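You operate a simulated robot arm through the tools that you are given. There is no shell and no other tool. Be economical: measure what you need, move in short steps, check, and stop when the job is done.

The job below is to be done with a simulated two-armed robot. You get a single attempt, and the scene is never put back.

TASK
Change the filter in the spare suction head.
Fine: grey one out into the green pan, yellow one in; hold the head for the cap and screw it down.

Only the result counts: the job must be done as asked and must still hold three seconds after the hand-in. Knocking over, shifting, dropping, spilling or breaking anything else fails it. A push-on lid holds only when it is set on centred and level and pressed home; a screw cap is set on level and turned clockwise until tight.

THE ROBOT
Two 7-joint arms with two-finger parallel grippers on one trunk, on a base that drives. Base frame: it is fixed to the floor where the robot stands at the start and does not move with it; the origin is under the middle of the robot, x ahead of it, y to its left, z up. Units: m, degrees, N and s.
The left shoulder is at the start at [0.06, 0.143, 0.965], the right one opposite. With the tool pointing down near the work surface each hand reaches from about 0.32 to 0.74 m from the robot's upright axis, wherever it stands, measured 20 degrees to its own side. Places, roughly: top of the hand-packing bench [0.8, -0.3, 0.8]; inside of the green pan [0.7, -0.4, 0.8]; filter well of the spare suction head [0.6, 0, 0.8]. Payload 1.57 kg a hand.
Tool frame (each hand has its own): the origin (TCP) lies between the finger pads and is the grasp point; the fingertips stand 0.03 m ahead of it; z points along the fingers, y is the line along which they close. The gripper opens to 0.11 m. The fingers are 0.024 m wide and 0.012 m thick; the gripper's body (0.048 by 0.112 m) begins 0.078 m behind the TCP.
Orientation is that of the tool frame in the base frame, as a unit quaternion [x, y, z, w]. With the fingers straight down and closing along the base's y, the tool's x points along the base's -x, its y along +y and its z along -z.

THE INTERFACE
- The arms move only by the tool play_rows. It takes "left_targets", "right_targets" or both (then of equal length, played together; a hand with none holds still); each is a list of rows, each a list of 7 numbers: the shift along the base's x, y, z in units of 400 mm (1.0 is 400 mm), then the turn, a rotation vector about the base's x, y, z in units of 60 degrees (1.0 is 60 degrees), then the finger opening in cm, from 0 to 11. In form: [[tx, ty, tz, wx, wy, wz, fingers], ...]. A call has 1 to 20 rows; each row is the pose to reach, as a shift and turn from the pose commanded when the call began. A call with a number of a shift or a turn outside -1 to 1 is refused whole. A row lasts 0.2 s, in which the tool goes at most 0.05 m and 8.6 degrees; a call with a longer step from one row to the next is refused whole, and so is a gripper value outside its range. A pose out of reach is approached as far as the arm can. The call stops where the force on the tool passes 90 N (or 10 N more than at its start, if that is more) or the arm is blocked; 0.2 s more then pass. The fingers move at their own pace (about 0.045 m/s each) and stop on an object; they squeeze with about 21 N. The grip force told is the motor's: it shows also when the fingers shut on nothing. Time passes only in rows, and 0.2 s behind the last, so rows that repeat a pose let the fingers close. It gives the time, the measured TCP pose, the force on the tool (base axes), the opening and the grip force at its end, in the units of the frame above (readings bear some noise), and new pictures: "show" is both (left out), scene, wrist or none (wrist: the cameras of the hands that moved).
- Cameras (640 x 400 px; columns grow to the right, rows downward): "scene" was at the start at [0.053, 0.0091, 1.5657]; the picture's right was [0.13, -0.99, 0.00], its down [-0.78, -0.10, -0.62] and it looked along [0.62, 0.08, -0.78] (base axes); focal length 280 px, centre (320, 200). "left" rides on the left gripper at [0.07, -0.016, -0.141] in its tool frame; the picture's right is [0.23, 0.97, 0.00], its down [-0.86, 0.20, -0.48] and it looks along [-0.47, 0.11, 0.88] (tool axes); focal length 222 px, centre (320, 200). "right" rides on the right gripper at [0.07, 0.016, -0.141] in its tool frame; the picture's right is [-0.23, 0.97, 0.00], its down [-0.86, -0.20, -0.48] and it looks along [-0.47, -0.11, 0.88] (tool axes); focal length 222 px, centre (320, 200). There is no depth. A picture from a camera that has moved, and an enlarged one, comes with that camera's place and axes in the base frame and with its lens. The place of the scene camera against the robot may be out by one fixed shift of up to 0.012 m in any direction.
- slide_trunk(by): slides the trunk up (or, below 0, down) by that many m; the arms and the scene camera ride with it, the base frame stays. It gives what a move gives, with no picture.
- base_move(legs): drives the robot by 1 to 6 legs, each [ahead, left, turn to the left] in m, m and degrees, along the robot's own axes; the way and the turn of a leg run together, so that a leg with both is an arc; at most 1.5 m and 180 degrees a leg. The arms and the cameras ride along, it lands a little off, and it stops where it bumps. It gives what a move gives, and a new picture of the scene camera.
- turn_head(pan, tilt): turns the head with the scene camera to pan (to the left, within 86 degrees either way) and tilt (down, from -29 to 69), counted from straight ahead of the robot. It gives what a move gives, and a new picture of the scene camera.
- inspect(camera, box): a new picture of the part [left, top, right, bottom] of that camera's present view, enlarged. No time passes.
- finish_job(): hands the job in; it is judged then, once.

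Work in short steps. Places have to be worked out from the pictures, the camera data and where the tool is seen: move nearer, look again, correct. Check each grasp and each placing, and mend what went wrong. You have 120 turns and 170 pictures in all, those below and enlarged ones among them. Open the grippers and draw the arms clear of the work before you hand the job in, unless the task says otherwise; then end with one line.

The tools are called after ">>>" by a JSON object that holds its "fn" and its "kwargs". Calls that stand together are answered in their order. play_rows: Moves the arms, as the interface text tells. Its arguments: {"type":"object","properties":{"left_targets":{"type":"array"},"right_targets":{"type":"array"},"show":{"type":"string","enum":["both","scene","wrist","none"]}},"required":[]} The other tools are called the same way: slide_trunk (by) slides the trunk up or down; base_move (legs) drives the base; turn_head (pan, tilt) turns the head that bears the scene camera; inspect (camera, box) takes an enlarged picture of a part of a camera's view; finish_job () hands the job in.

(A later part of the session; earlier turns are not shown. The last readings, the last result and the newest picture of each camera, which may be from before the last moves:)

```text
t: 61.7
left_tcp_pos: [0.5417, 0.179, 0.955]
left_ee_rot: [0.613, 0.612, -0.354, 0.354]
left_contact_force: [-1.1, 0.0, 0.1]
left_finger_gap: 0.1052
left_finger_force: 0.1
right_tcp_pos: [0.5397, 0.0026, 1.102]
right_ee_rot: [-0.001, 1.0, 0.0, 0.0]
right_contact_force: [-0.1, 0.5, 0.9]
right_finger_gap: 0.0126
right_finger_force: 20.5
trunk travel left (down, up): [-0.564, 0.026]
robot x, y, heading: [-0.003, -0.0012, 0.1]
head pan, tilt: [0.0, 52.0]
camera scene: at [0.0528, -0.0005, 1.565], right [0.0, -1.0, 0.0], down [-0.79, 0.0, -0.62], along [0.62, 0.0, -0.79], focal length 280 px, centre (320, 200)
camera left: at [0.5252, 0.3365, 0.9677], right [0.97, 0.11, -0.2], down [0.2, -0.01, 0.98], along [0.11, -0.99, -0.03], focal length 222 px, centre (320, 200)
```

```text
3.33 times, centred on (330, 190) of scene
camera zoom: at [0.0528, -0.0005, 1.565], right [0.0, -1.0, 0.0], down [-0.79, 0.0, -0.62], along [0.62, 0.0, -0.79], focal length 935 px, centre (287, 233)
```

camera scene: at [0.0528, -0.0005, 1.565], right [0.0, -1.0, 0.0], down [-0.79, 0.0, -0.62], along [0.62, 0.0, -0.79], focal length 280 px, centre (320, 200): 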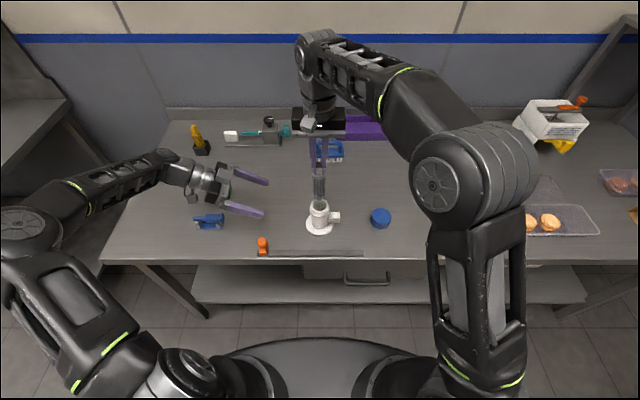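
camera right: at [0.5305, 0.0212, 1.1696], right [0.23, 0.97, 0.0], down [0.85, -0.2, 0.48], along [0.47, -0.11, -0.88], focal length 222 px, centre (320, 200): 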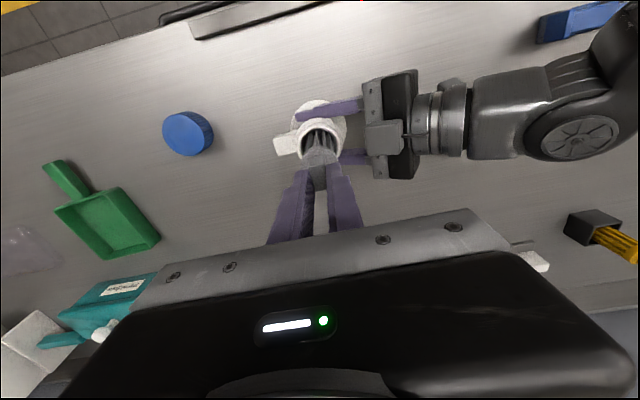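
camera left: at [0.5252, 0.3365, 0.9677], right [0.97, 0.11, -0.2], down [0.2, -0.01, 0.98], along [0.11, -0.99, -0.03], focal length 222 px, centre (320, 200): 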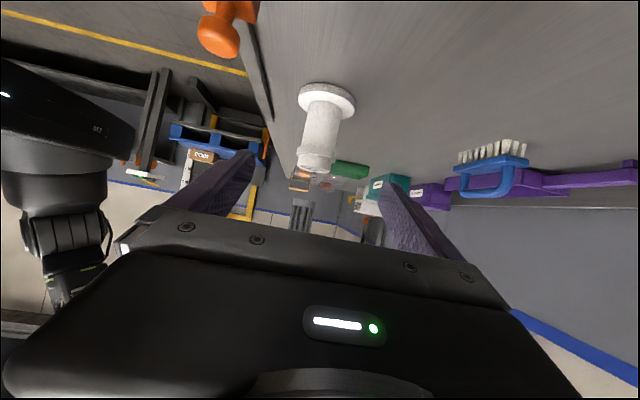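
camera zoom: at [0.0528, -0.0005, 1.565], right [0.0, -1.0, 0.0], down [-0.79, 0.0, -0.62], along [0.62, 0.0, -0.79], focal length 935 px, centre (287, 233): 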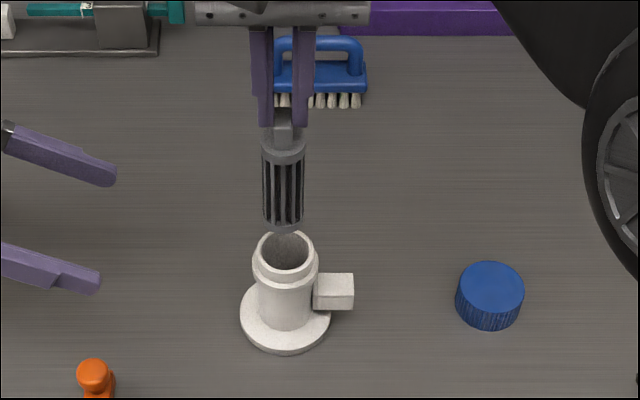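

I raise the left hand out of the way and swing the right hand with the grey filter to the right side before driving.

>>> {"fn": "play_rows", "kwargs": {"left_targets": [[-0.03, 0.03, 0.08, 0, 0, 0, 10], [-0.07, 0.06, 0.16, 0, 0, 0, 10], [-0.11, 0.09, 0.24, 0, 0, 0, 10], [-0.15, 0.12, 0.32, 0, 0, 0, 10], [-0.2, 0.15, 0.4, 0, 0, 0, 10], [-0.25, 0.18, 0.45, 0, 0, 0, 10], [-0.25, 0.18, 0.45, 0, 0, 0, 10]], "right_targets": [[0, -0.08, 0, 0, 0, 0, 0.5], [0, -0.18, 0, 0, 0, 0, 0.5], [0, -0.28, 0, 0, 0, 0, 0.5], [0, -0.38, 0, 0, 0, 0, 0.5], [0, -0.48, 0, 0, 0, 0, 0.5], [0, -0.58, 0, 0, 0, 0, 0.5], [0, -0.65, 0, 0, 0, 0, 0.5]], "show": "both"}}

```text
t: 63.3
left_tcp_pos: [0.4553, 0.2458, 1.1214]
left_ee_rot: [0.612, 0.613, -0.353, 0.354]
left_contact_force: [-0.5, 1.3, 0.1]
left_finger_gap: 0.1001
left_finger_force: 0.1
left hand out of reach, approached as far as the arm can: row 6, 7
right_tcp_pos: [0.5384, -0.2575, 1.1035]
right_ee_rot: [0.0, 1.0, 0.0, 0.001]
right_contact_force: [0.1, 0.5, -0.2]
right_finger_gap: 0.0127
right_finger_force: 21.2
trunk travel left (down, up): [-0.564, 0.026]
robot x, y, heading: [0.0011, -0.0018, -0.1]
head pan, tilt: [0.0, 52.0]
camera scene: at [0.0528, -0.0004, 1.565], right [0.0, -1.0, 0.0], down [-0.79, 0.0, -0.62], along [0.62, 0.0, -0.79], focal length 280 px, centre (320, 200)
camera right: at [0.4691, -0.2399, 1.2448], right [0.23, 0.97, 0.0], down [0.85, -0.2, 0.48], along [0.47, -0.11, -0.88], focal length 222 px, centre (320, 200)
camera left: at [0.4394, 0.4026, 1.1325], right [0.97, 0.12, -0.2], down [0.2, -0.01, 0.98], along [0.11, -0.99, -0.04], focal length 222 px, centre (320, 200)
```

scene: 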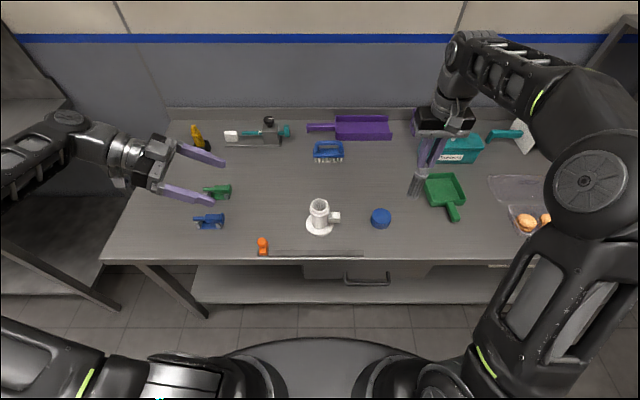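
right: 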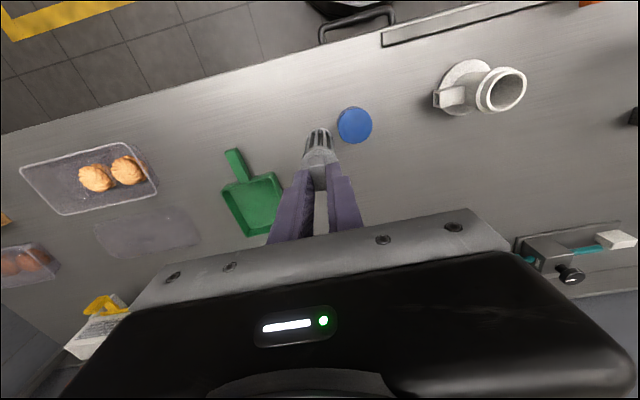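
left: 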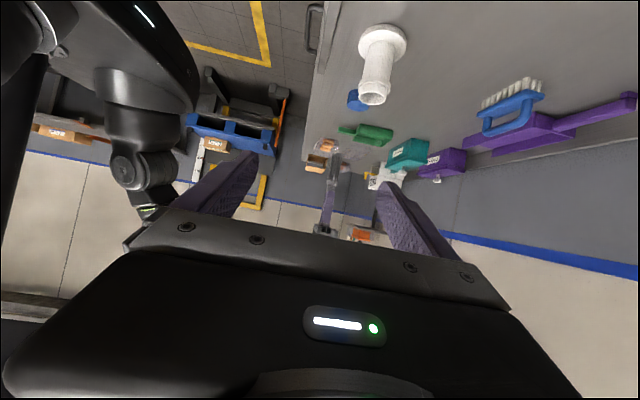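

I drive 0.19 m right and 0.07 m ahead to bring the pan into reach.

>>> {"fn": "base_move", "kwargs": {"legs": [[0, -0.19, 0], [0.07, 0, 0]]}}

>>> {"fn": "play_rows", "kwargs": {"right_targets": [[0, 0, 0, 0, 0, 0, 0.5]], "show": "wrist"}}

```text
t: 65.5
left_tcp_pos: [0.5272, 0.0621, 1.1198]
left_ee_rot: [0.611, 0.614, -0.352, 0.354]
left_contact_force: [1.1, -0.3, -0.4]
left_finger_gap: 0.0999
left_finger_force: 0.0
right_tcp_pos: [0.6129, -0.4392, 1.1025]
right_ee_rot: [-0.002, 1.0, 0.0, 0.001]
right_contact_force: [0.5, 0.0, 0.1]
right_finger_gap: 0.0125
right_finger_force: 21.5
trunk travel left (down, up): [-0.564, 0.026]
robot x, y, heading: [0.0719, -0.1869, 0.0]
head pan, tilt: [0.0, 52.0]
camera scene: at [0.1257, -0.1844, 1.5649], right [0.0, -1.0, 0.0], down [-0.79, 0.0, -0.61], along [0.61, 0.0, -0.79], focal length 280 px, centre (320, 200)
```

scene: 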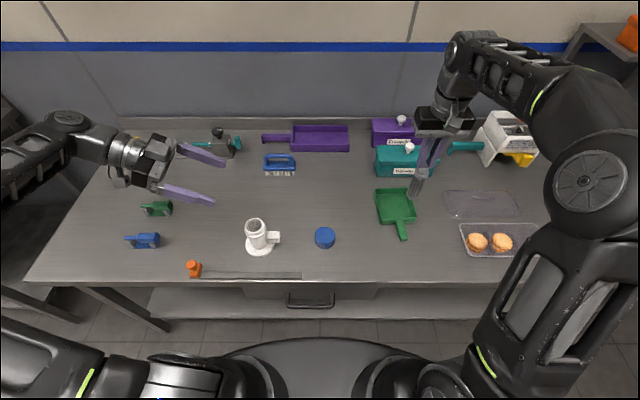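

```text
t: 65.8
left_tcp_pos: [0.5263, 0.0632, 1.1215]
left_ee_rot: [0.611, 0.614, -0.352, 0.355]
left_contact_force: [0.8, 0.1, -0.1]
left_finger_gap: 0.1
left_finger_force: 0.0
right_tcp_pos: [0.6114, -0.4394, 1.103]
right_ee_rot: [-0.002, 1.0, 0.0, 0.0]
right_contact_force: [0.2, 0.0, -0.5]
right_finger_gap: 0.0125
right_finger_force: 21.2
trunk travel left (down, up): [-0.564, 0.026]
robot x, y, heading: [0.0709, -0.1811, 0.2]
head pan, tilt: [0.0, 52.0]
camera right: at [0.5409, -0.4221, 1.2444], right [0.22, 0.97, 0.0], down [0.86, -0.2, 0.48], along [0.47, -0.11, -0.88], focal length 222 px, centre (320, 200)
```

right: 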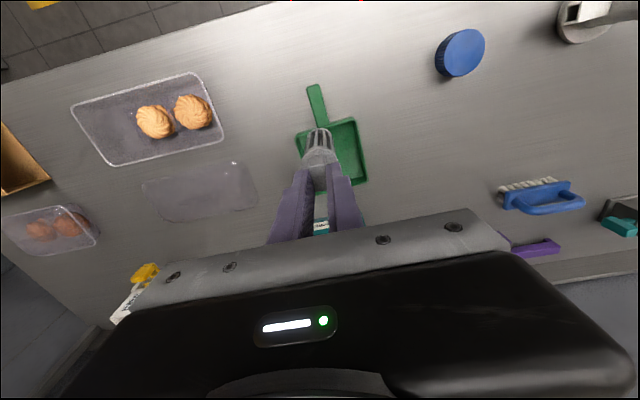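

Pan centre ≈ (0.686, −0.434). I move the filter over it, bottom ≈4 cm above the rim.

>>> {"fn": "play_rows", "kwargs": {"right_targets": [[0, 0, -0.07, 0, 0, 0, 0.5], [0.03, 0.003, -0.14, 0, 0, 0, 0.5], [0.07, 0.006, -0.2, 0, 0, 0, 0.5], [0.13, 0.01, -0.22, 0, 0, 0, 0.5], [0.185, 0.013, -0.23, 0, 0, 0, 0.5], [0.185, 0.013, -0.23, 0, 0, 0, 0.5]], "show": "both"}}

>>> {"fn": "inspect", "kwargs": {"camera": "scene", "box": [350, 120, 470, 250]}}

```text
t: 67.2
left_tcp_pos: [0.5254, 0.0636, 1.1211]
left_ee_rot: [0.612, 0.613, -0.353, 0.354]
left_contact_force: [-0.1, -0.4, 1.1]
left_finger_gap: 0.0999
left_finger_force: 0.1
right_tcp_pos: [0.6847, -0.4337, 1.0124]
right_ee_rot: [-0.002, 1.0, 0.0, 0.001]
right_contact_force: [0.0, -0.6, -0.3]
right_finger_gap: 0.0127
right_finger_force: 21.1
trunk travel left (down, up): [-0.564, 0.026]
robot x, y, heading: [0.0737, -0.1831, 0.3]
head pan, tilt: [0.0, 52.0]
camera scene: at [0.1233, -0.1846, 1.565], right [0.0, -1.0, 0.0], down [-0.79, 0.0, -0.62], along [0.62, 0.0, -0.79], focal length 280 px, centre (320, 200)
camera right: at [0.6143, -0.4164, 1.1525], right [0.22, 0.97, 0.0], down [0.86, -0.2, 0.48], along [0.47, -0.11, -0.88], focal length 222 px, centre (320, 200)
```

scene: 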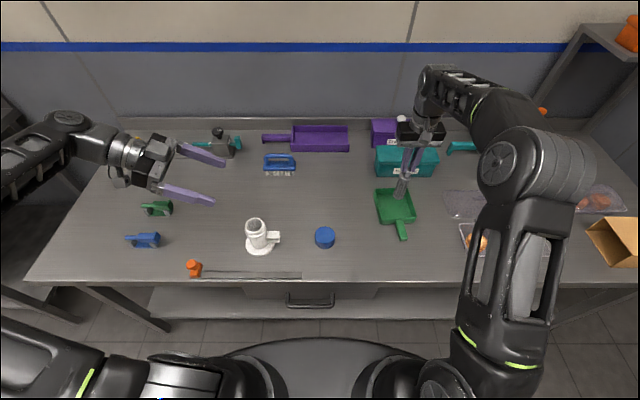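
right: 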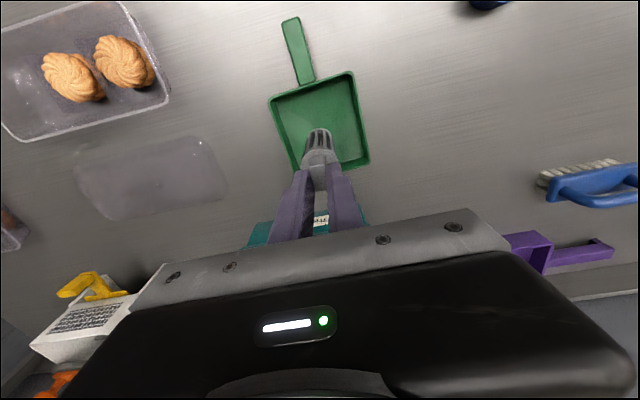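

```text
3.08 times, centred on (410, 185) of scene
camera zoom: at [0.1233, -0.1846, 1.565], right [0.0, -1.0, 0.0], down [-0.79, 0.0, -0.62], along [0.62, 0.0, -0.79], focal length 863 px, centre (43, 246)
```

zoom: 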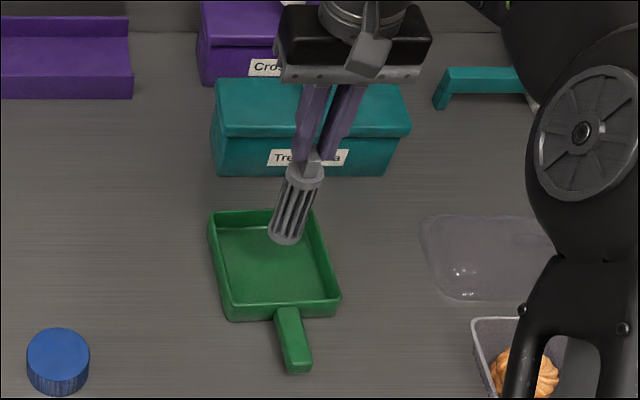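

Aligned above the pan's middle. I lower it gently to the floor of the pan.

>>> {"fn": "play_rows", "kwargs": {"right_targets": [[0, 0, -0.05, 0, 0, 0, 0.5], [0, 0, -0.1, 0, 0, 0, 0.5], [0, 0, -0.12, 0, 0, 0, 0.5], [0, 0, -0.13, 0, 0, 0, 0.5], [0, 0, -0.135, 0, 0, 0, 0.5]], "show": "none"}}

>>> {"fn": "inspect", "kwargs": {"camera": "scene", "box": [350, 120, 470, 250]}}

```text
t: 68.5
left_tcp_pos: [0.5258, 0.0628, 1.1193]
left_ee_rot: [0.612, 0.613, -0.353, 0.354]
left_contact_force: [0.0, 0.7, -0.2]
left_finger_gap: 0.0996
left_finger_force: 0.0
right_tcp_pos: [0.6851, -0.4345, 0.9569]
right_ee_rot: [-0.002, 1.0, 0.0, 0.001]
right_contact_force: [0.7, 0.5, 0.5]
right_finger_gap: 0.0128
right_finger_force: 20.9
trunk travel left (down, up): [-0.564, 0.026]
robot x, y, heading: [0.0699, -0.1836, 0.3]
head pan, tilt: [0.0, 52.0]
```

```text
3.08 times, centred on (410, 185) of scene
camera zoom: at [0.1236, -0.1845, 1.565], right [0.0, -1.0, 0.0], down [-0.79, 0.0, -0.62], along [0.62, 0.0, -0.79], focal length 863 px, centre (43, 246)
```

zoom: 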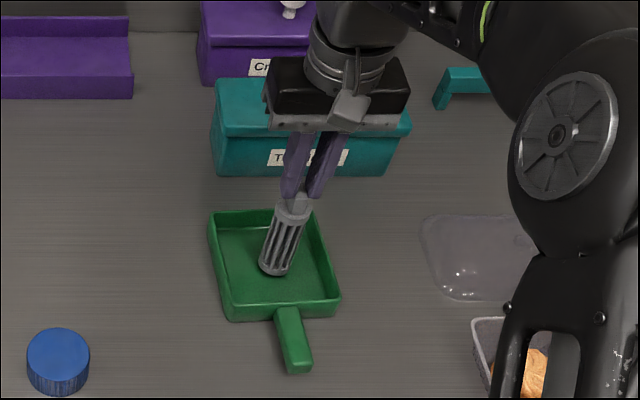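

Not yet touching; I go down in 2 mm steps.

>>> {"fn": "play_rows", "kwargs": {"right_targets": [[0, 0, -0.005, 0, 0, 0, 0.5], [0, 0, -0.01, 0, 0, 0, 0.5]], "show": "none"}}

>>> {"fn": "play_rows", "kwargs": {"right_targets": [[0, 0, -0.005, 0, 0, 0, 0.5], [0, 0, -0.01, 0, 0, 0, 0.5]], "show": "none"}}

```text
t: 69.0
left_tcp_pos: [0.5263, 0.0639, 1.1215]
left_ee_rot: [0.611, 0.613, -0.353, 0.354]
left_contact_force: [0.7, 0.7, 0.3]
left_finger_gap: 0.0996
left_finger_force: 0.0
right_tcp_pos: [0.684, -0.4341, 0.954]
right_ee_rot: [-0.001, 1.0, 0.0, 0.0]
right_contact_force: [-0.2, -0.6, -0.9]
right_finger_gap: 0.0127
right_finger_force: 20.7
trunk travel left (down, up): [-0.564, 0.026]
robot x, y, heading: [0.0688, -0.1815, 0.5]
head pan, tilt: [0.0, 52.0]
```

```text
t: 69.7
left_tcp_pos: [0.5258, 0.0621, 1.121]
left_ee_rot: [0.611, 0.613, -0.353, 0.354]
left_contact_force: [-0.9, -0.1, -0.5]
left_finger_gap: 0.1
left_finger_force: 0.2
right_tcp_pos: [0.6855, -0.4344, 0.9507]
right_ee_rot: [-0.002, 1.0, 0.0, 0.001]
right_contact_force: [0.7, -1.4, -0.1]
right_finger_gap: 0.0126
right_finger_force: 21.1
trunk travel left (down, up): [-0.564, 0.026]
robot x, y, heading: [0.0682, -0.1799, 0.2]
head pan, tilt: [0.0, 52.0]
```

>>> {"fn": "play_rows", "kwargs": {"right_targets": [[0, 0, -0.005, 0, 0, 0, 0.5], [0, 0, -0.01, 0, 0, 0, 0.5], [0, 0, -0.012, 0, 0, 0, 0.5]], "show": "none"}}

>>> {"fn": "inspect", "kwargs": {"camera": "scene", "box": [360, 160, 440, 250]}}

```text
t: 70.5
left_tcp_pos: [0.5248, 0.0623, 1.1209]
left_ee_rot: [0.611, 0.614, -0.351, 0.355]
left_contact_force: [0.0, 0.9, -0.7]
left_finger_gap: 0.0999
left_finger_force: 0.0
right_tcp_pos: [0.6836, -0.4348, 0.9465]
right_ee_rot: [-0.001, 1.0, 0.0, 0.002]
right_contact_force: [1.3, -0.6, 15.6]
right_finger_gap: 0.0129
right_finger_force: 21.0
trunk travel left (down, up): [-0.564, 0.026]
robot x, y, heading: [0.0698, -0.1831, 0.3]
head pan, tilt: [0.0, 52.0]
```

```text
4.44 times, centred on (400, 205) of scene
camera zoom: at [0.122, -0.1839, 1.5653], right [0.0, -1.0, 0.0], down [-0.79, 0.0, -0.62], along [0.62, 0.0, -0.79], focal length 1247 px, centre (-36, 178)
```

zoom: 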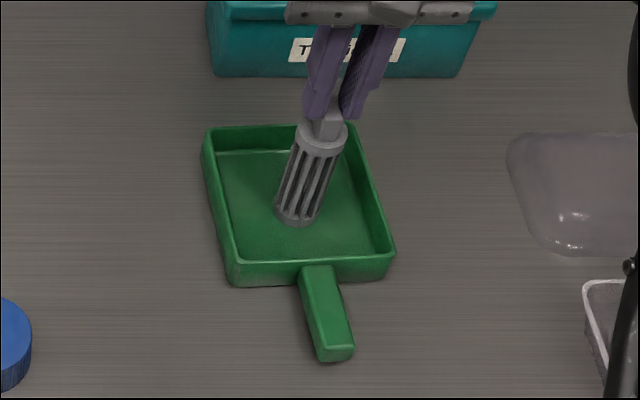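

It rests on the pan floor (15 N). I ease off, open and rise straight up.

>>> {"fn": "play_rows", "kwargs": {"right_targets": [[0, 0, 0.002, 0, 0, 0, 0.5], [0, 0, 0.002, 0, 0, 0, 1.5], [0, 0, 0.002, 0, 0, 0, 2.5], [0, 0, 0.002, 0, 0, 0, 3.5], [0, 0, 0.002, 0, 0, 0, 4], [0, 0, 0.05, 0, 0, 0, 4], [0, 0, 0.1, 0, 0, 0, 4], [-0.06, 0, 0.2, 0, 0, 0, 4], [-0.15, 0, 0.3, 0, 0, 0, 4], [-0.25, 0, 0.35, 0, 0, 0, 4]], "show": "wrist"}}

>>> {"fn": "inspect", "kwargs": {"camera": "scene", "box": [360, 160, 440, 250]}}

```text
refused: row 9 steps farther than a row can; nothing moved
```

```text
4.44 times, centred on (400, 205) of scene
camera zoom: at [0.122, -0.1839, 1.5653], right [0.0, -1.0, 0.0], down [-0.79, 0.0, -0.62], along [0.62, 0.0, -0.79], focal length 1247 px, centre (-36, 178)
```

zoom: 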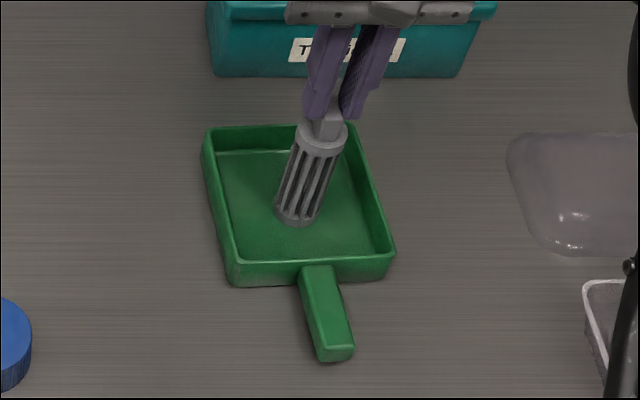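

Refused for one long step; same again with shorter steps.

>>> {"fn": "play_rows", "kwargs": {"right_targets": [[0, 0, 0.002, 0, 0, 0, 0.5], [0, 0, 0.002, 0, 0, 0, 1.5], [0, 0, 0.002, 0, 0, 0, 2.5], [0, 0, 0.002, 0, 0, 0, 3.5], [0, 0, 0.002, 0, 0, 0, 4], [0, 0, 0.05, 0, 0, 0, 4], [0, 0, 0.1, 0, 0, 0, 4], [-0.04, 0, 0.19, 0, 0, 0, 4], [-0.1, 0, 0.27, 0, 0, 0, 4], [-0.17, 0, 0.33, 0, 0, 0, 4], [-0.25, 0, 0.36, 0, 0, 0, 4]], "show": "wrist"}}

>>> {"fn": "inspect", "kwargs": {"camera": "scene", "box": [360, 160, 440, 250]}}

```text
t: 72.8
left_tcp_pos: [0.5243, 0.0629, 1.1211]
left_ee_rot: [0.611, 0.613, -0.353, 0.355]
left_contact_force: [0.0, -1.0, 0.2]
left_finger_gap: 0.1002
left_finger_force: 0.0
right_tcp_pos: [0.5845, -0.4349, 1.0904]
right_ee_rot: [-0.003, 1.0, 0.0, 0.0]
right_contact_force: [-0.8, -0.4, 0.5]
right_finger_gap: 0.0401
right_finger_force: 0.0
trunk travel left (down, up): [-0.564, 0.026]
robot x, y, heading: [0.07, -0.1848, 0.3]
head pan, tilt: [0.0, 52.0]
camera right: at [0.5137, -0.4176, 1.2301], right [0.22, 0.97, 0.0], down [0.86, -0.2, 0.48], along [0.47, -0.11, -0.88], focal length 222 px, centre (320, 200)
```

right: 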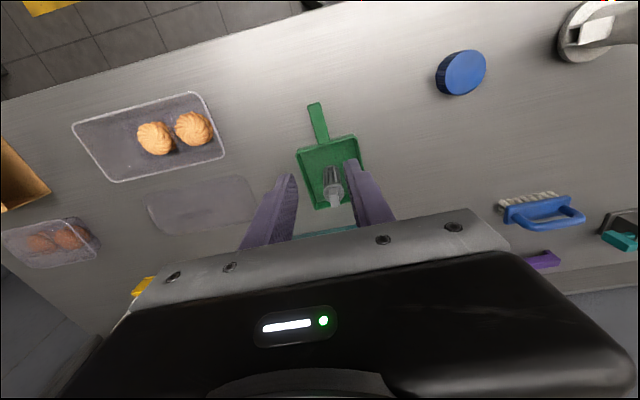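

```text
4.44 times, centred on (400, 205) of scene
camera zoom: at [0.1224, -0.1846, 1.565], right [0.0, -1.0, 0.0], down [-0.79, 0.0, -0.62], along [0.62, 0.0, -0.79], focal length 1247 px, centre (-36, 178)
```

zoom: 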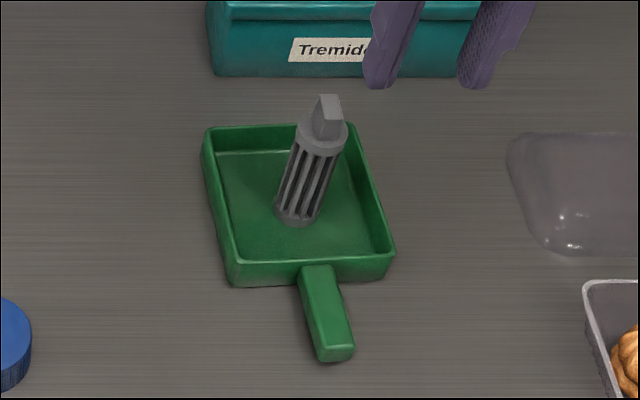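

The grey filter stands upright inside the pan. Now the yellow one (≈(0.89, 0.45)): I first straighten the left hand back to pointing down and pull both hands in before driving left.

>>> {"fn": "play_rows", "kwargs": {"left_targets": [[-0.02, 0, 0, 0.125, 0, 0, 8], [-0.04, 0, 0, 0.25, 0, 0, 8], [-0.06, 0, 0, 0.375, 0, 0, 8], [-0.08, 0, 0, 0.5, 0, 0, 8], [-0.1, 0, 0, 0.625, 0, 0, 8], [-0.12, 0, 0, 0.75, 0, 0, 8], [-0.14, 0, 0, 0.875, 0, 0, 8], [-0.16, 0, 0, 1.0, 0, 0, 8]], "right_targets": [[-0.02, 0, 0, 0, 0, 0, 4], [-0.04, 0, 0, 0, 0, 0, 4], [-0.06, 0, 0, 0, 0, 0, 4], [-0.08, 0, 0, 0, 0, 0, 4], [-0.1, 0, 0, 0, 0, 0, 4], [-0.12, 0, 0, 0, 0, 0, 4], [-0.14, 0, 0, 0, 0, 0, 4], [-0.16, 0, 0, 0, 0, 0, 4]], "show": "none"}}

>>> {"fn": "play_rows", "kwargs": {"left_targets": [[0, 0, 0, 0, 0, 0.14, 8], [0, 0, 0, 0, 0, 0.28, 8], [0, 0, 0, 0, 0, 0.42, 8], [0, 0, 0, 0, 0, 0.56, 8], [0, 0, 0, 0, 0, 0.7, 8], [0, 0, 0, 0, 0, 0.84, 8], [0, 0, 0, 0, 0, 0.98, 8]], "show": "none"}}

>>> {"fn": "play_rows", "kwargs": {"left_targets": [[0, 0, 0, 0, 0, 0.13, 8], [0, 0, 0, 0, 0, 0.26, 8], [0, 0, 0, 0, 0, 0.39, 8], [0, 0, 0, 0, 0, 0.52, 8], [0, 0, 0, 0, 0, 0.52, 8]], "show": "none"}}

```text
t: 74.7
left_tcp_pos: [0.4626, 0.0616, 1.1225]
left_ee_rot: [0.706, 0.708, 0.004, 0.001]
left_contact_force: [0.0, 0.0, 0.4]
left_finger_gap: 0.0798
left_finger_force: 0.2
right_tcp_pos: [0.521, -0.4352, 1.0898]
right_ee_rot: [-0.002, 1.0, 0.0, 0.001]
right_contact_force: [-0.3, -0.1, -0.2]
right_finger_gap: 0.0402
right_finger_force: 0.0
trunk travel left (down, up): [-0.564, 0.026]
robot x, y, heading: [0.0698, -0.1841, 0.2]
head pan, tilt: [0.0, 52.0]
```

```text
t: 76.2
left_tcp_pos: [0.4609, 0.063, 1.1203]
left_ee_rot: [0.267, 0.964, 0.002, 0.001]
left_contact_force: [-0.5, 0.5, 0.5]
left_finger_gap: 0.0802
left_finger_force: 0.1
right_tcp_pos: [0.5214, -0.4345, 1.0899]
right_ee_rot: [-0.002, 1.0, 0.0, 0.001]
right_contact_force: [-0.8, 0.8, -0.3]
right_finger_gap: 0.0402
right_finger_force: 0.0
trunk travel left (down, up): [-0.564, 0.026]
robot x, y, heading: [0.0698, -0.1832, 0.2]
head pan, tilt: [0.0, 52.0]
```

```text
t: 77.5
left_tcp_pos: [0.4619, 0.0635, 1.1208]
left_ee_rot: [-0.003, 1.0, 0.002, 0.0]
left_contact_force: [-0.7, 0.0, 0.5]
left_finger_gap: 0.0801
left_finger_force: 0.0
right_tcp_pos: [0.521, -0.4344, 1.0897]
right_ee_rot: [-0.002, 1.0, 0.0, 0.001]
right_contact_force: [-0.4, -0.1, -0.4]
right_finger_gap: 0.0402
right_finger_force: 0.0
trunk travel left (down, up): [-0.564, 0.026]
robot x, y, heading: [0.0737, -0.1827, 0.2]
head pan, tilt: [0.0, 52.0]
```

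Both hands are high and clear. I drive 0.455 m left.

>>> {"fn": "base_move", "kwargs": {"legs": [[0, 0.455, 0]]}}

>>> {"fn": "inspect", "kwargs": {"camera": "left", "box": [200, 130, 440, 280]}}

```text
t: 80.2
left_tcp_pos: [0.4617, 0.5139, 1.1203]
left_ee_rot: [0.001, 1.0, 0.002, -0.001]
left_contact_force: [-0.6, 0.1, 0.8]
left_finger_gap: 0.08
left_finger_force: 0.1
right_tcp_pos: [0.5193, 0.0166, 1.0901]
right_ee_rot: [0.001, 1.0, -0.001, 0.001]
right_contact_force: [-0.5, 0.8, 0.3]
right_finger_gap: 0.0399
right_finger_force: 0.1
trunk travel left (down, up): [-0.564, 0.026]
robot x, y, heading: [0.0701, 0.2695, -0.2]
head pan, tilt: [0.0, 52.0]
camera scene: at [0.123, 0.2683, 1.565], right [0.0, -1.0, 0.0], down [-0.79, 0.0, -0.62], along [0.62, 0.0, -0.79], focal length 280 px, centre (320, 200)
```

scene: 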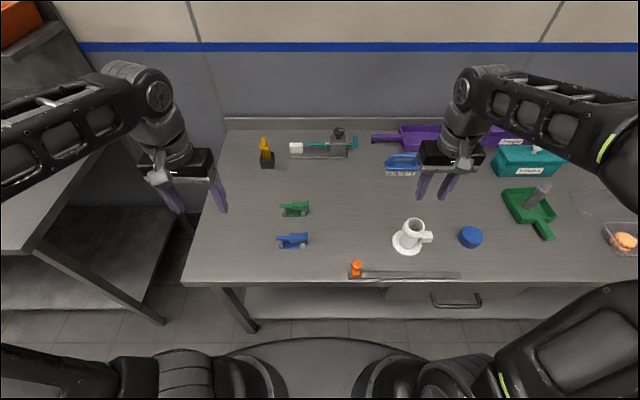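

```text
2.67 times, centred on (320, 205) of left
camera zoom: at [0.3931, 0.4971, 1.2633], right [-0.22, 0.97, 0.0], down [0.86, 0.2, 0.48], along [0.47, 0.11, -0.88], focal length 592 px, centre (320, 187)
```

zoom: 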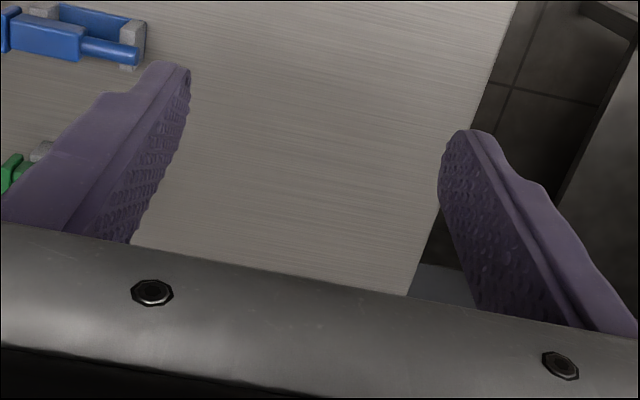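

>>> {"fn": "inspect", "kwargs": {"camera": "scene", "box": [235, 125, 295, 175]}}

```text
8.00 times, centred on (265, 150) of scene
camera zoom: at [0.123, 0.2683, 1.565], right [0.0, -1.0, 0.0], down [-0.79, 0.0, -0.62], along [0.62, 0.0, -0.79], focal length 2244 px, centre (760, 600)
```

zoom: 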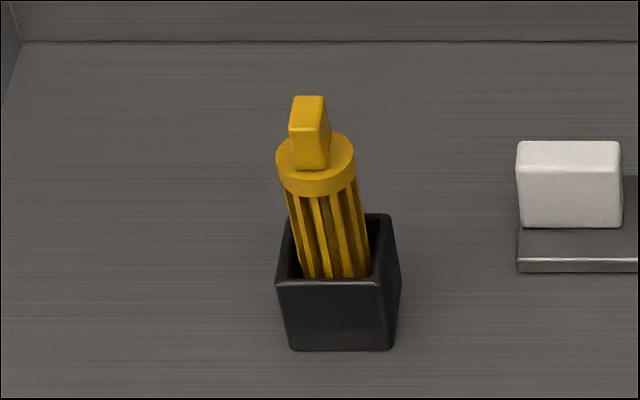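

The yellow tab is also narrow along y; filter at about (0.90, 0.46). I pitch the left hand 45° forward, closing along y, and look through its camera.

>>> {"fn": "play_rows", "kwargs": {"left_targets": [[0.04, -0.015, -0.02, 0, -0.094, 0, 6], [0.08, -0.03, -0.04, 0, -0.188, 0, 6], [0.12, -0.045, -0.06, 0, -0.281, 0, 6], [0.16, -0.06, -0.08, 0, -0.375, 0, 6], [0.2, -0.075, -0.1, 0, -0.469, 0, 5], [0.24, -0.09, -0.12, 0, -0.5625, 0, 5], [0.29, -0.105, -0.15, 0, -0.656, 0, 5], [0.345, -0.12, -0.175, 0, -0.75, 0, 5], [0.345, -0.12, -0.175, 0, -0.75, 0, 5]], "show": "both"}}

>>> {"fn": "inspect", "kwargs": {"camera": "left", "box": [260, 130, 380, 230]}}

```text
t: 82.2
left_tcp_pos: [0.5992, 0.4679, 1.0498]
left_ee_rot: [-0.001, 0.924, 0.003, 0.383]
left_contact_force: [0.1, 0.0, 0.6]
left_finger_gap: 0.0501
left_finger_force: 0.1
right_tcp_pos: [0.5194, 0.0163, 1.0898]
right_ee_rot: [0.002, 1.0, 0.0, 0.001]
right_contact_force: [0.5, -0.1, -0.1]
right_finger_gap: 0.0398
right_finger_force: 0.0
trunk travel left (down, up): [-0.564, 0.026]
robot x, y, heading: [0.0667, 0.2695, -0.2]
head pan, tilt: [0.0, 52.0]
camera scene: at [0.1228, 0.268, 1.565], right [0.0, -1.0, 0.0], down [-0.79, 0.0, -0.62], along [0.62, 0.0, -0.79], focal length 280 px, centre (320, 200)
camera left: at [0.4512, 0.4502, 1.102], right [-0.16, 0.97, -0.16], down [0.27, 0.2, 0.94], along [0.95, 0.11, -0.29], focal length 222 px, centre (320, 200)
```

scene: 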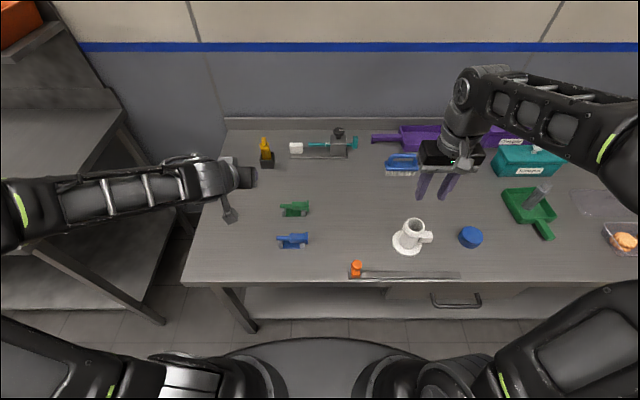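
left: 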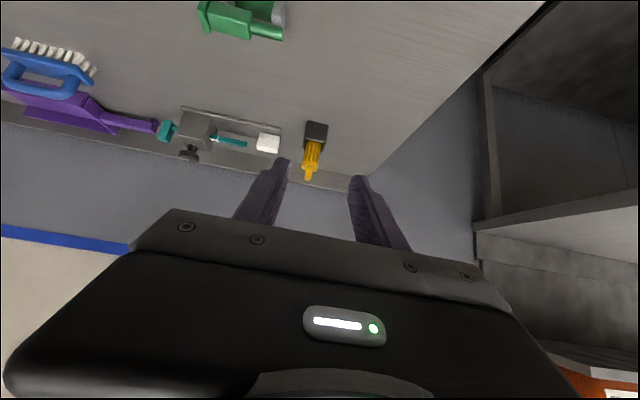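

```text
4.00 times, centred on (320, 180) of left
camera zoom: at [0.4512, 0.4502, 1.102], right [-0.16, 0.97, -0.16], down [0.27, 0.2, 0.94], along [0.95, 0.11, -0.29], focal length 888 px, centre (320, 280)
```

zoom: 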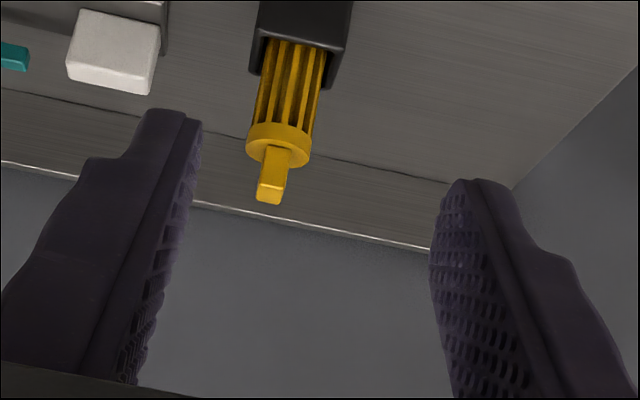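

The wrist view confirms the tab top at about (0.90, 0.466, 0.927). I drive 0.05 m further ahead to have reach.

>>> {"fn": "base_move", "kwargs": {"legs": [[0.05, 0, 0]]}}

>>> {"fn": "play_rows", "kwargs": {"left_targets": [[0.05, -0.004, -0.02, 0, 0, 0, 4.5], [0.12, -0.006, -0.05, 0, 0, 0, 4.5], [0.2, -0.008, -0.08, 0, 0, 0, 4.5], [0.28, -0.008, -0.1, 0, 0, 0, 4.5], [0.36, -0.008, -0.12, 0, 0, 0, 4.5], [0.4, -0.008, -0.13, 0, 0, 0, 4.5], [0.4, -0.008, -0.13, 0, 0, 0, 4.5]], "show": "wrist"}}

>>> {"fn": "inspect", "kwargs": {"camera": "left", "box": [260, 100, 380, 200]}}

>>> {"fn": "inspect", "kwargs": {"camera": "scene", "box": [200, 110, 320, 200]}}

```text
t: 83.1
left_tcp_pos: [0.6513, 0.4672, 1.0509]
left_ee_rot: [0.0, 0.924, 0.003, 0.382]
left_contact_force: [0.9, 0.8, 0.9]
left_finger_gap: 0.0501
left_finger_force: 0.1
right_tcp_pos: [0.571, 0.0164, 1.0889]
right_ee_rot: [0.0, 1.0, 0.0, -0.001]
right_contact_force: [1.2, -0.1, -1.2]
right_finger_gap: 0.0403
right_finger_force: 0.0
trunk travel left (down, up): [-0.564, 0.026]
robot x, y, heading: [0.1187, 0.269, 0.2]
head pan, tilt: [0.0, 52.0]
camera scene: at [0.175, 0.2674, 1.5649], right [0.0, -1.0, 0.0], down [-0.79, 0.0, -0.61], along [0.61, 0.0, -0.79], focal length 280 px, centre (320, 200)
```

scene: 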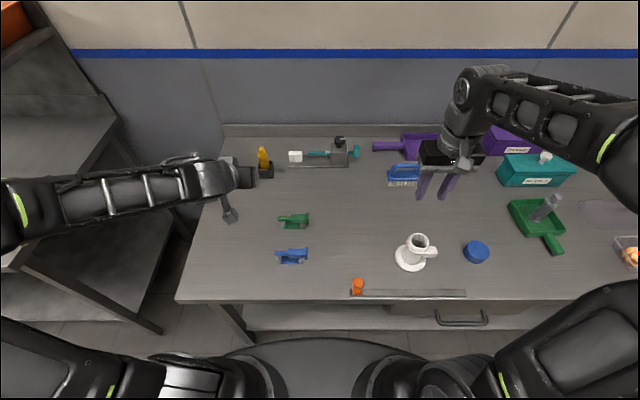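

```text
t: 84.7
left_tcp_pos: [0.8107, 0.4634, 0.9971]
left_ee_rot: [0.0, 0.924, 0.003, 0.382]
left_contact_force: [0.1, 0.6, 0.2]
left_finger_gap: 0.0452
left_finger_force: 0.1
right_tcp_pos: [0.5693, 0.0163, 1.0896]
right_ee_rot: [0.0, 1.0, 0.0, 0.0]
right_contact_force: [0.4, 0.3, 0.6]
right_finger_gap: 0.04
right_finger_force: 0.1
trunk travel left (down, up): [-0.564, 0.026]
robot x, y, heading: [0.1192, 0.2689, -0.1]
head pan, tilt: [0.0, 52.0]
camera left: at [0.662, 0.4467, 1.05], right [-0.16, 0.97, -0.16], down [0.27, 0.2, 0.94], along [0.95, 0.11, -0.29], focal length 222 px, centre (320, 200)
```

left: 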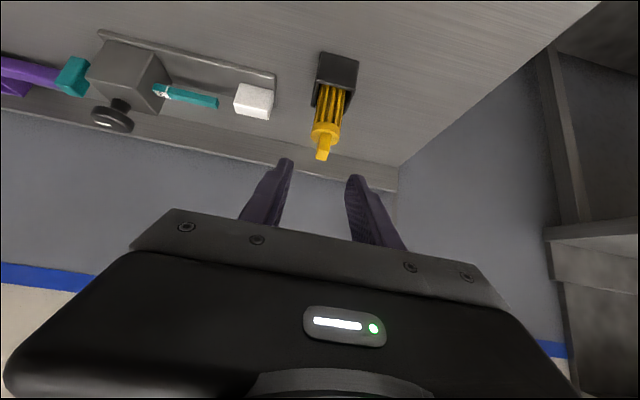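

```text
4.00 times, centred on (320, 150) of left
camera zoom: at [0.662, 0.4467, 1.05], right [-0.16, 0.97, -0.16], down [0.27, 0.2, 0.94], along [0.95, 0.11, -0.29], focal length 888 px, centre (320, 400)
```

zoom: 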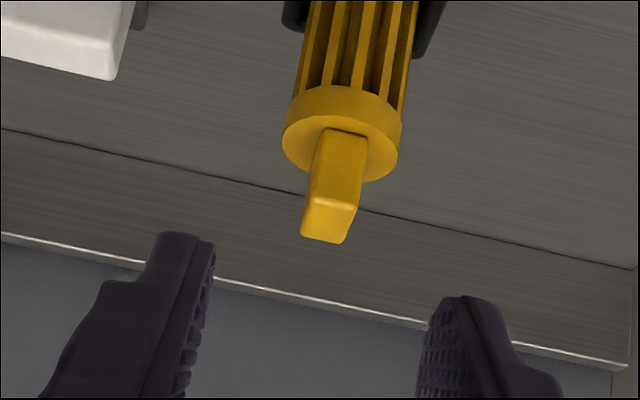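

```text
4.44 times, centred on (260, 155) of scene
camera zoom: at [0.1724, 0.2674, 1.565], right [0.0, -1.0, 0.0], down [-0.79, 0.0, -0.62], along [0.62, 0.0, -0.79], focal length 1247 px, centre (587, 400)
```

zoom: 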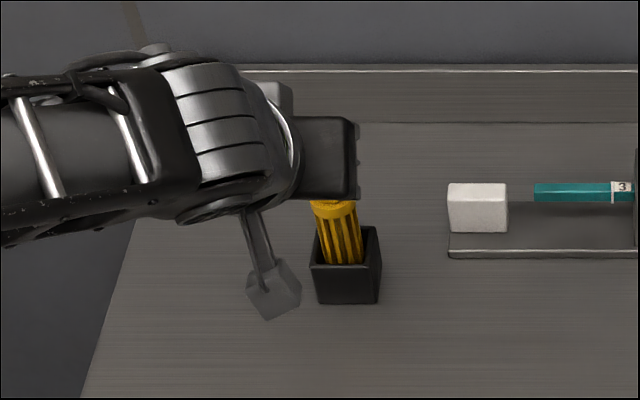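

Triangulated tab top centre: (0.899, 0.467, 0.923). I advance along the finger axis so the tips enclose the tab, still open.

>>> {"fn": "play_rows", "kwargs": {"left_targets": [[0.04, 0.009, -0.035, 0, 0, 0, 4], [0.08, 0.009, -0.07, 0, 0, 0, 4], [0.12, 0.009, -0.105, 0, 0, 0, 4], [0.15, 0.009, -0.13, 0, 0, 0, 4], [0.178, 0.009, -0.148, 0, 0, 0, 4], [0.178, 0.009, -0.148, 0, 0, 0, 4]], "show": "none"}}

>>> {"fn": "inspect", "kwargs": {"camera": "left", "box": [260, 80, 400, 200]}}

>>> {"fn": "inspect", "kwargs": {"camera": "scene", "box": [210, 110, 310, 190]}}

```text
t: 86.1
left_tcp_pos: [0.8811, 0.4685, 0.9397]
left_ee_rot: [0.0, 0.924, 0.003, 0.383]
left_contact_force: [0.2, -0.4, 0.0]
left_finger_gap: 0.0399
left_finger_force: 0.2
right_tcp_pos: [0.5683, 0.015, 1.0907]
right_ee_rot: [0.0, 1.0, -0.001, 0.001]
right_contact_force: [0.2, -1.1, 0.0]
right_finger_gap: 0.0399
right_finger_force: 0.2
trunk travel left (down, up): [-0.564, 0.026]
robot x, y, heading: [0.1203, 0.2685, -0.2]
head pan, tilt: [0.0, 52.0]
```

```text
3.33 times, centred on (330, 140) of left
camera zoom: at [0.7313, 0.45, 0.9921], right [-0.16, 0.97, -0.16], down [0.27, 0.19, 0.94], along [0.95, 0.11, -0.29], focal length 740 px, centre (287, 400)
```

zoom: 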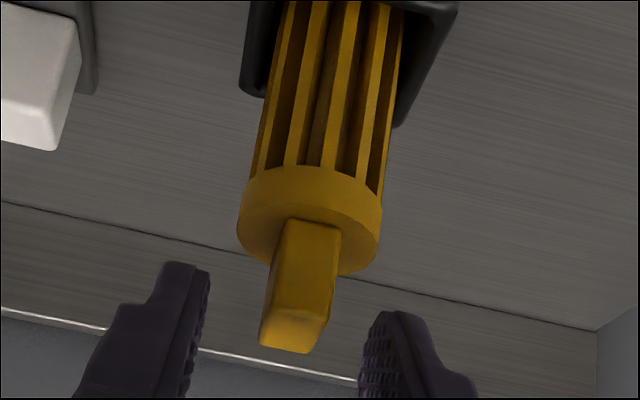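

```text
5.00 times, centred on (260, 150) of scene
camera zoom: at [0.1722, 0.2674, 1.565], right [0.0, -1.0, 0.0], down [-0.79, 0.0, -0.62], along [0.62, 0.0, -0.79], focal length 1403 px, centre (620, 450)
```

zoom: 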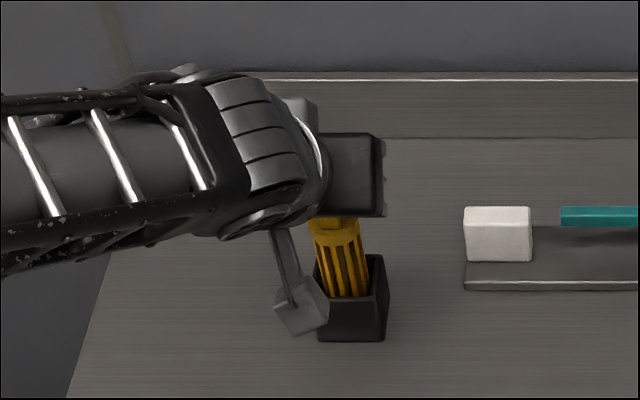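

Tips straddle the tab's upper part, centred. I go 4 mm deeper, then close.

>>> {"fn": "play_rows", "kwargs": {"left_targets": [[0.007, 0.001, -0.01, 0, 0, 0, 4], [0.007, 0.001, -0.01, 0, 0, 0, 2.5], [0.007, 0.001, -0.01, 0, 0, 0, 1.5], [0.007, 0.001, -0.01, 0, 0, 0, 0.5], [0.007, 0.001, -0.01, 0, 0, 0, 0.5], [0.007, 0.001, -0.01, 0, 0, 0, 0.5]], "show": "none"}}

>>> {"fn": "inspect", "kwargs": {"camera": "left", "box": [260, 80, 400, 200]}}

```text
t: 87.5
left_tcp_pos: [0.8835, 0.4674, 0.9364]
left_ee_rot: [0.0, 0.924, 0.003, 0.383]
left_contact_force: [0.6, -0.7, 1.1]
left_finger_gap: 0.0126
left_finger_force: 21.4
right_tcp_pos: [0.569, 0.0155, 1.09]
right_ee_rot: [0.001, 1.0, 0.0, -0.001]
right_contact_force: [-0.3, -0.3, 0.1]
right_finger_gap: 0.0398
right_finger_force: 0.1
trunk travel left (down, up): [-0.564, 0.026]
robot x, y, heading: [0.1187, 0.269, -0.1]
head pan, tilt: [0.0, 52.0]
```

```text
3.33 times, centred on (330, 140) of left
camera zoom: at [0.734, 0.4507, 0.988], right [-0.16, 0.97, -0.16], down [0.27, 0.19, 0.94], along [0.95, 0.11, -0.29], focal length 740 px, centre (287, 400)
```

zoom: 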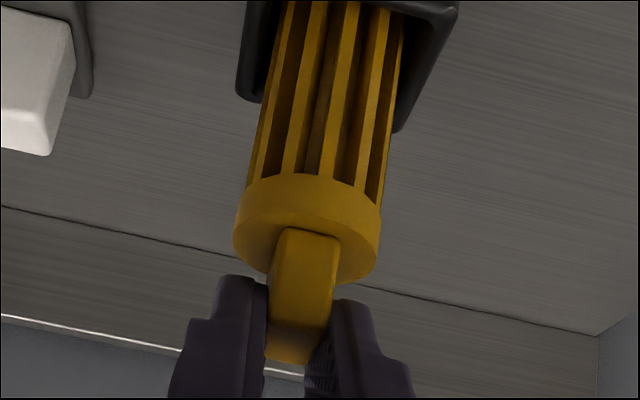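

Tab gripped (12.6 mm). I lift straight up 8 cm, then draw back.

>>> {"fn": "play_rows", "kwargs": {"left_targets": [[0, 0, 0.03, 0, 0, 0, 0.5], [0, 0, 0.07, 0, 0, 0, 0.5], [0, 0, 0.11, 0, 0, 0, 0.5], [0, 0, 0.15, 0, 0, 0, 0.5], [0, 0, 0.19, 0, 0, 0, 0.5], [0, 0, 0.22, 0, 0, 0, 0.5]], "show": "none"}}

>>> {"fn": "inspect", "kwargs": {"camera": "scene", "box": [190, 90, 310, 190]}}

```text
t: 88.9
left_tcp_pos: [0.8831, 0.4685, 1.0236]
left_ee_rot: [0.0, 0.924, 0.003, 0.382]
left_contact_force: [0.3, -0.7, -0.6]
left_finger_gap: 0.0129
left_finger_force: 21.1
right_tcp_pos: [0.5692, 0.015, 1.0895]
right_ee_rot: [0.0, 1.0, 0.0, 0.0]
right_contact_force: [-0.1, 0.2, 0.0]
right_finger_gap: 0.0399
right_finger_force: 0.0
trunk travel left (down, up): [-0.564, 0.026]
robot x, y, heading: [0.1177, 0.263, -0.1]
head pan, tilt: [0.0, 52.0]
```

```text
4.00 times, centred on (250, 140) of scene
camera zoom: at [0.1723, 0.2674, 1.565], right [0.0, -1.0, 0.0], down [-0.79, 0.0, -0.62], along [0.62, 0.0, -0.79], focal length 1122 px, centre (600, 440)
```

zoom: 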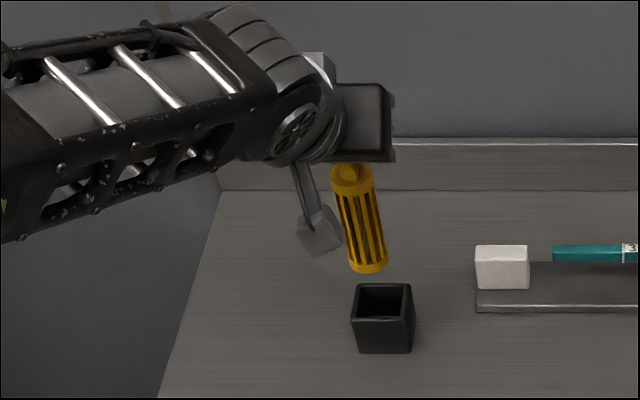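

The yellow filter is out and hangs straight. I retract it high, then drive back to near the start pose.

>>> {"fn": "play_rows", "kwargs": {"left_targets": [[-0.05, 0, 0.04, 0, 0, 0, 0.5], [-0.12, -0.02, 0.08, 0, 0, 0, 0.5], [-0.2, -0.05, 0.12, 0, 0, 0, 0.5], [-0.28, -0.08, 0.15, 0, 0, 0, 0.5], [-0.36, -0.11, 0.1675, 0, 0, 0, 0.5], [-0.44, -0.14, 0.1675, 0, 0, 0, 0.5], [-0.52, -0.18, 0.1675, 0, 0, 0, 0.5], [-0.6, -0.21, 0.1675, 0, 0, 0, 0.5], [-0.68, -0.24, 0.1675, 0, 0, 0, 0.5], [-0.7575, -0.27, 0.1675, 0, 0, 0, 0.5]], "show": "none"}}

>>> {"fn": "base_move", "kwargs": {"legs": [[-0.1, 0, 0], [0, -0.265, 0]]}}

```text
t: 91.1
left_tcp_pos: [0.5791, 0.3599, 1.0888]
left_ee_rot: [0.0, 0.924, 0.003, 0.383]
left_contact_force: [-0.2, -0.4, -0.1]
left_finger_gap: 0.0128
left_finger_force: 21.2
right_tcp_pos: [0.5678, 0.0152, 1.0896]
right_ee_rot: [0.0, 1.0, 0.0, 0.001]
right_contact_force: [0.3, 0.2, -0.2]
right_finger_gap: 0.0401
right_finger_force: 0.1
trunk travel left (down, up): [-0.564, 0.026]
robot x, y, heading: [0.1232, 0.272, -0.1]
head pan, tilt: [0.0, 52.0]
```

```text
t: 93.8
left_tcp_pos: [0.4777, 0.0952, 1.0877]
left_ee_rot: [-0.001, 0.924, 0.004, 0.383]
left_contact_force: [1.0, -0.4, -0.2]
left_finger_gap: 0.0127
left_finger_force: 21.1
right_tcp_pos: [0.4671, -0.2498, 1.09]
right_ee_rot: [-0.001, 1.0, 0.0, 0.0]
right_contact_force: [-0.1, 0.4, 0.2]
right_finger_gap: 0.0403
right_finger_force: 0.1
trunk travel left (down, up): [-0.564, 0.026]
robot x, y, heading: [0.0178, 0.0028, -0.2]
head pan, tilt: [0.0, 52.0]
camera scene: at [0.0709, 0.0013, 1.565], right [0.0, -1.0, 0.0], down [-0.79, 0.0, -0.62], along [0.62, 0.0, -0.79], focal length 280 px, centre (320, 200)
```

scene: 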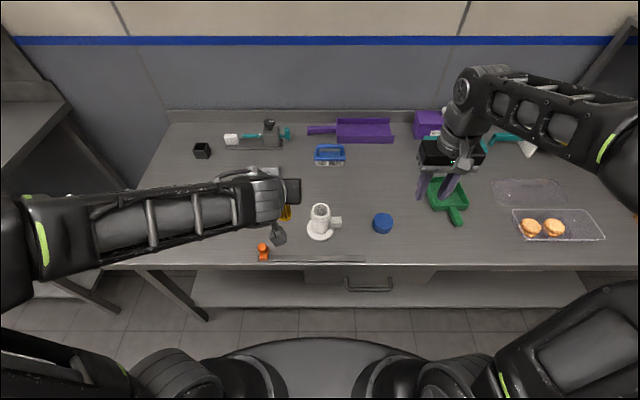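

Now I measure the well's present place with the right wrist camera.

>>> {"fn": "play_rows", "kwargs": {"right_targets": [[0.03, 0.08, 0, 0, 0, 0, 4], [0.06, 0.16, 0, 0, 0, 0, 4], [0.06, 0.18, 0, 0, 0, 0, 4]], "show": "wrist"}}

>>> {"fn": "inspect", "kwargs": {"camera": "right", "box": [340, 70, 480, 170]}}

>>> {"fn": "inspect", "kwargs": {"camera": "scene", "box": [270, 180, 370, 260]}}

```text
t: 94.5
left_tcp_pos: [0.477, 0.0954, 1.088]
left_ee_rot: [-0.001, 0.924, 0.004, 0.383]
left_contact_force: [-0.1, 0.3, -1.3]
left_finger_gap: 0.0126
left_finger_force: 21.0
right_tcp_pos: [0.4917, -0.1763, 1.0897]
right_ee_rot: [-0.001, 1.0, 0.0, 0.0]
right_contact_force: [-1.2, 0.1, 0.5]
right_finger_gap: 0.0399
right_finger_force: 0.0
trunk travel left (down, up): [-0.564, 0.026]
robot x, y, heading: [0.0175, -0.0004, 0.4]
head pan, tilt: [0.0, 52.0]
camera right: at [0.4228, -0.1589, 1.2297], right [0.23, 0.97, 0.0], down [0.86, -0.2, 0.48], along [0.47, -0.11, -0.88], focal length 222 px, centre (320, 200)
```

right: 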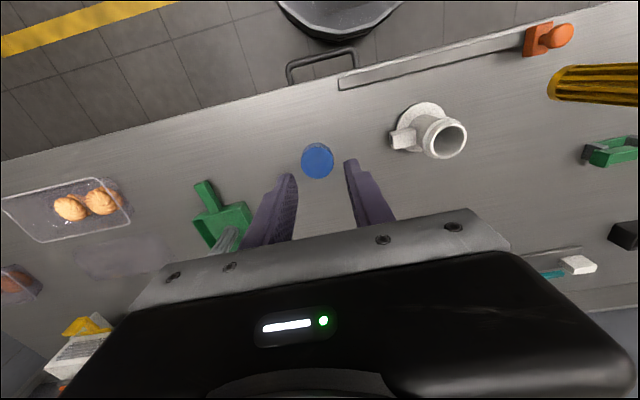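

```text
4.00 times, centred on (410, 120) of right
camera zoom: at [0.4228, -0.1589, 1.2297], right [0.23, 0.97, 0.0], down [0.86, -0.2, 0.48], along [0.47, -0.11, -0.88], focal length 888 px, centre (-40, 520)
```

zoom: 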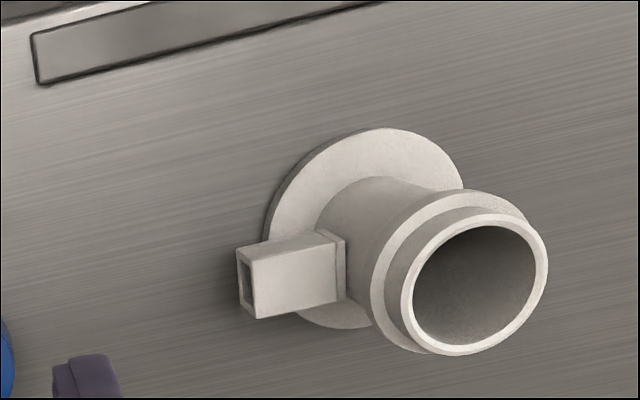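

```text
5.00 times, centred on (320, 220) of scene
camera zoom: at [0.0706, 0.0025, 1.565], right [0.0, -1.0, 0.0], down [-0.79, 0.0, -0.62], along [0.62, 0.0, -0.79], focal length 1403 px, centre (320, 100)
```

zoom: 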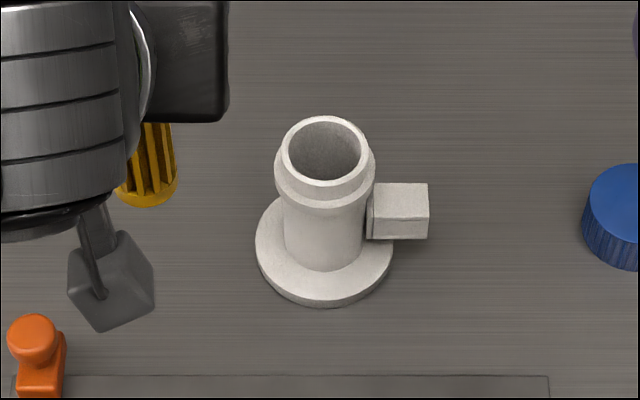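

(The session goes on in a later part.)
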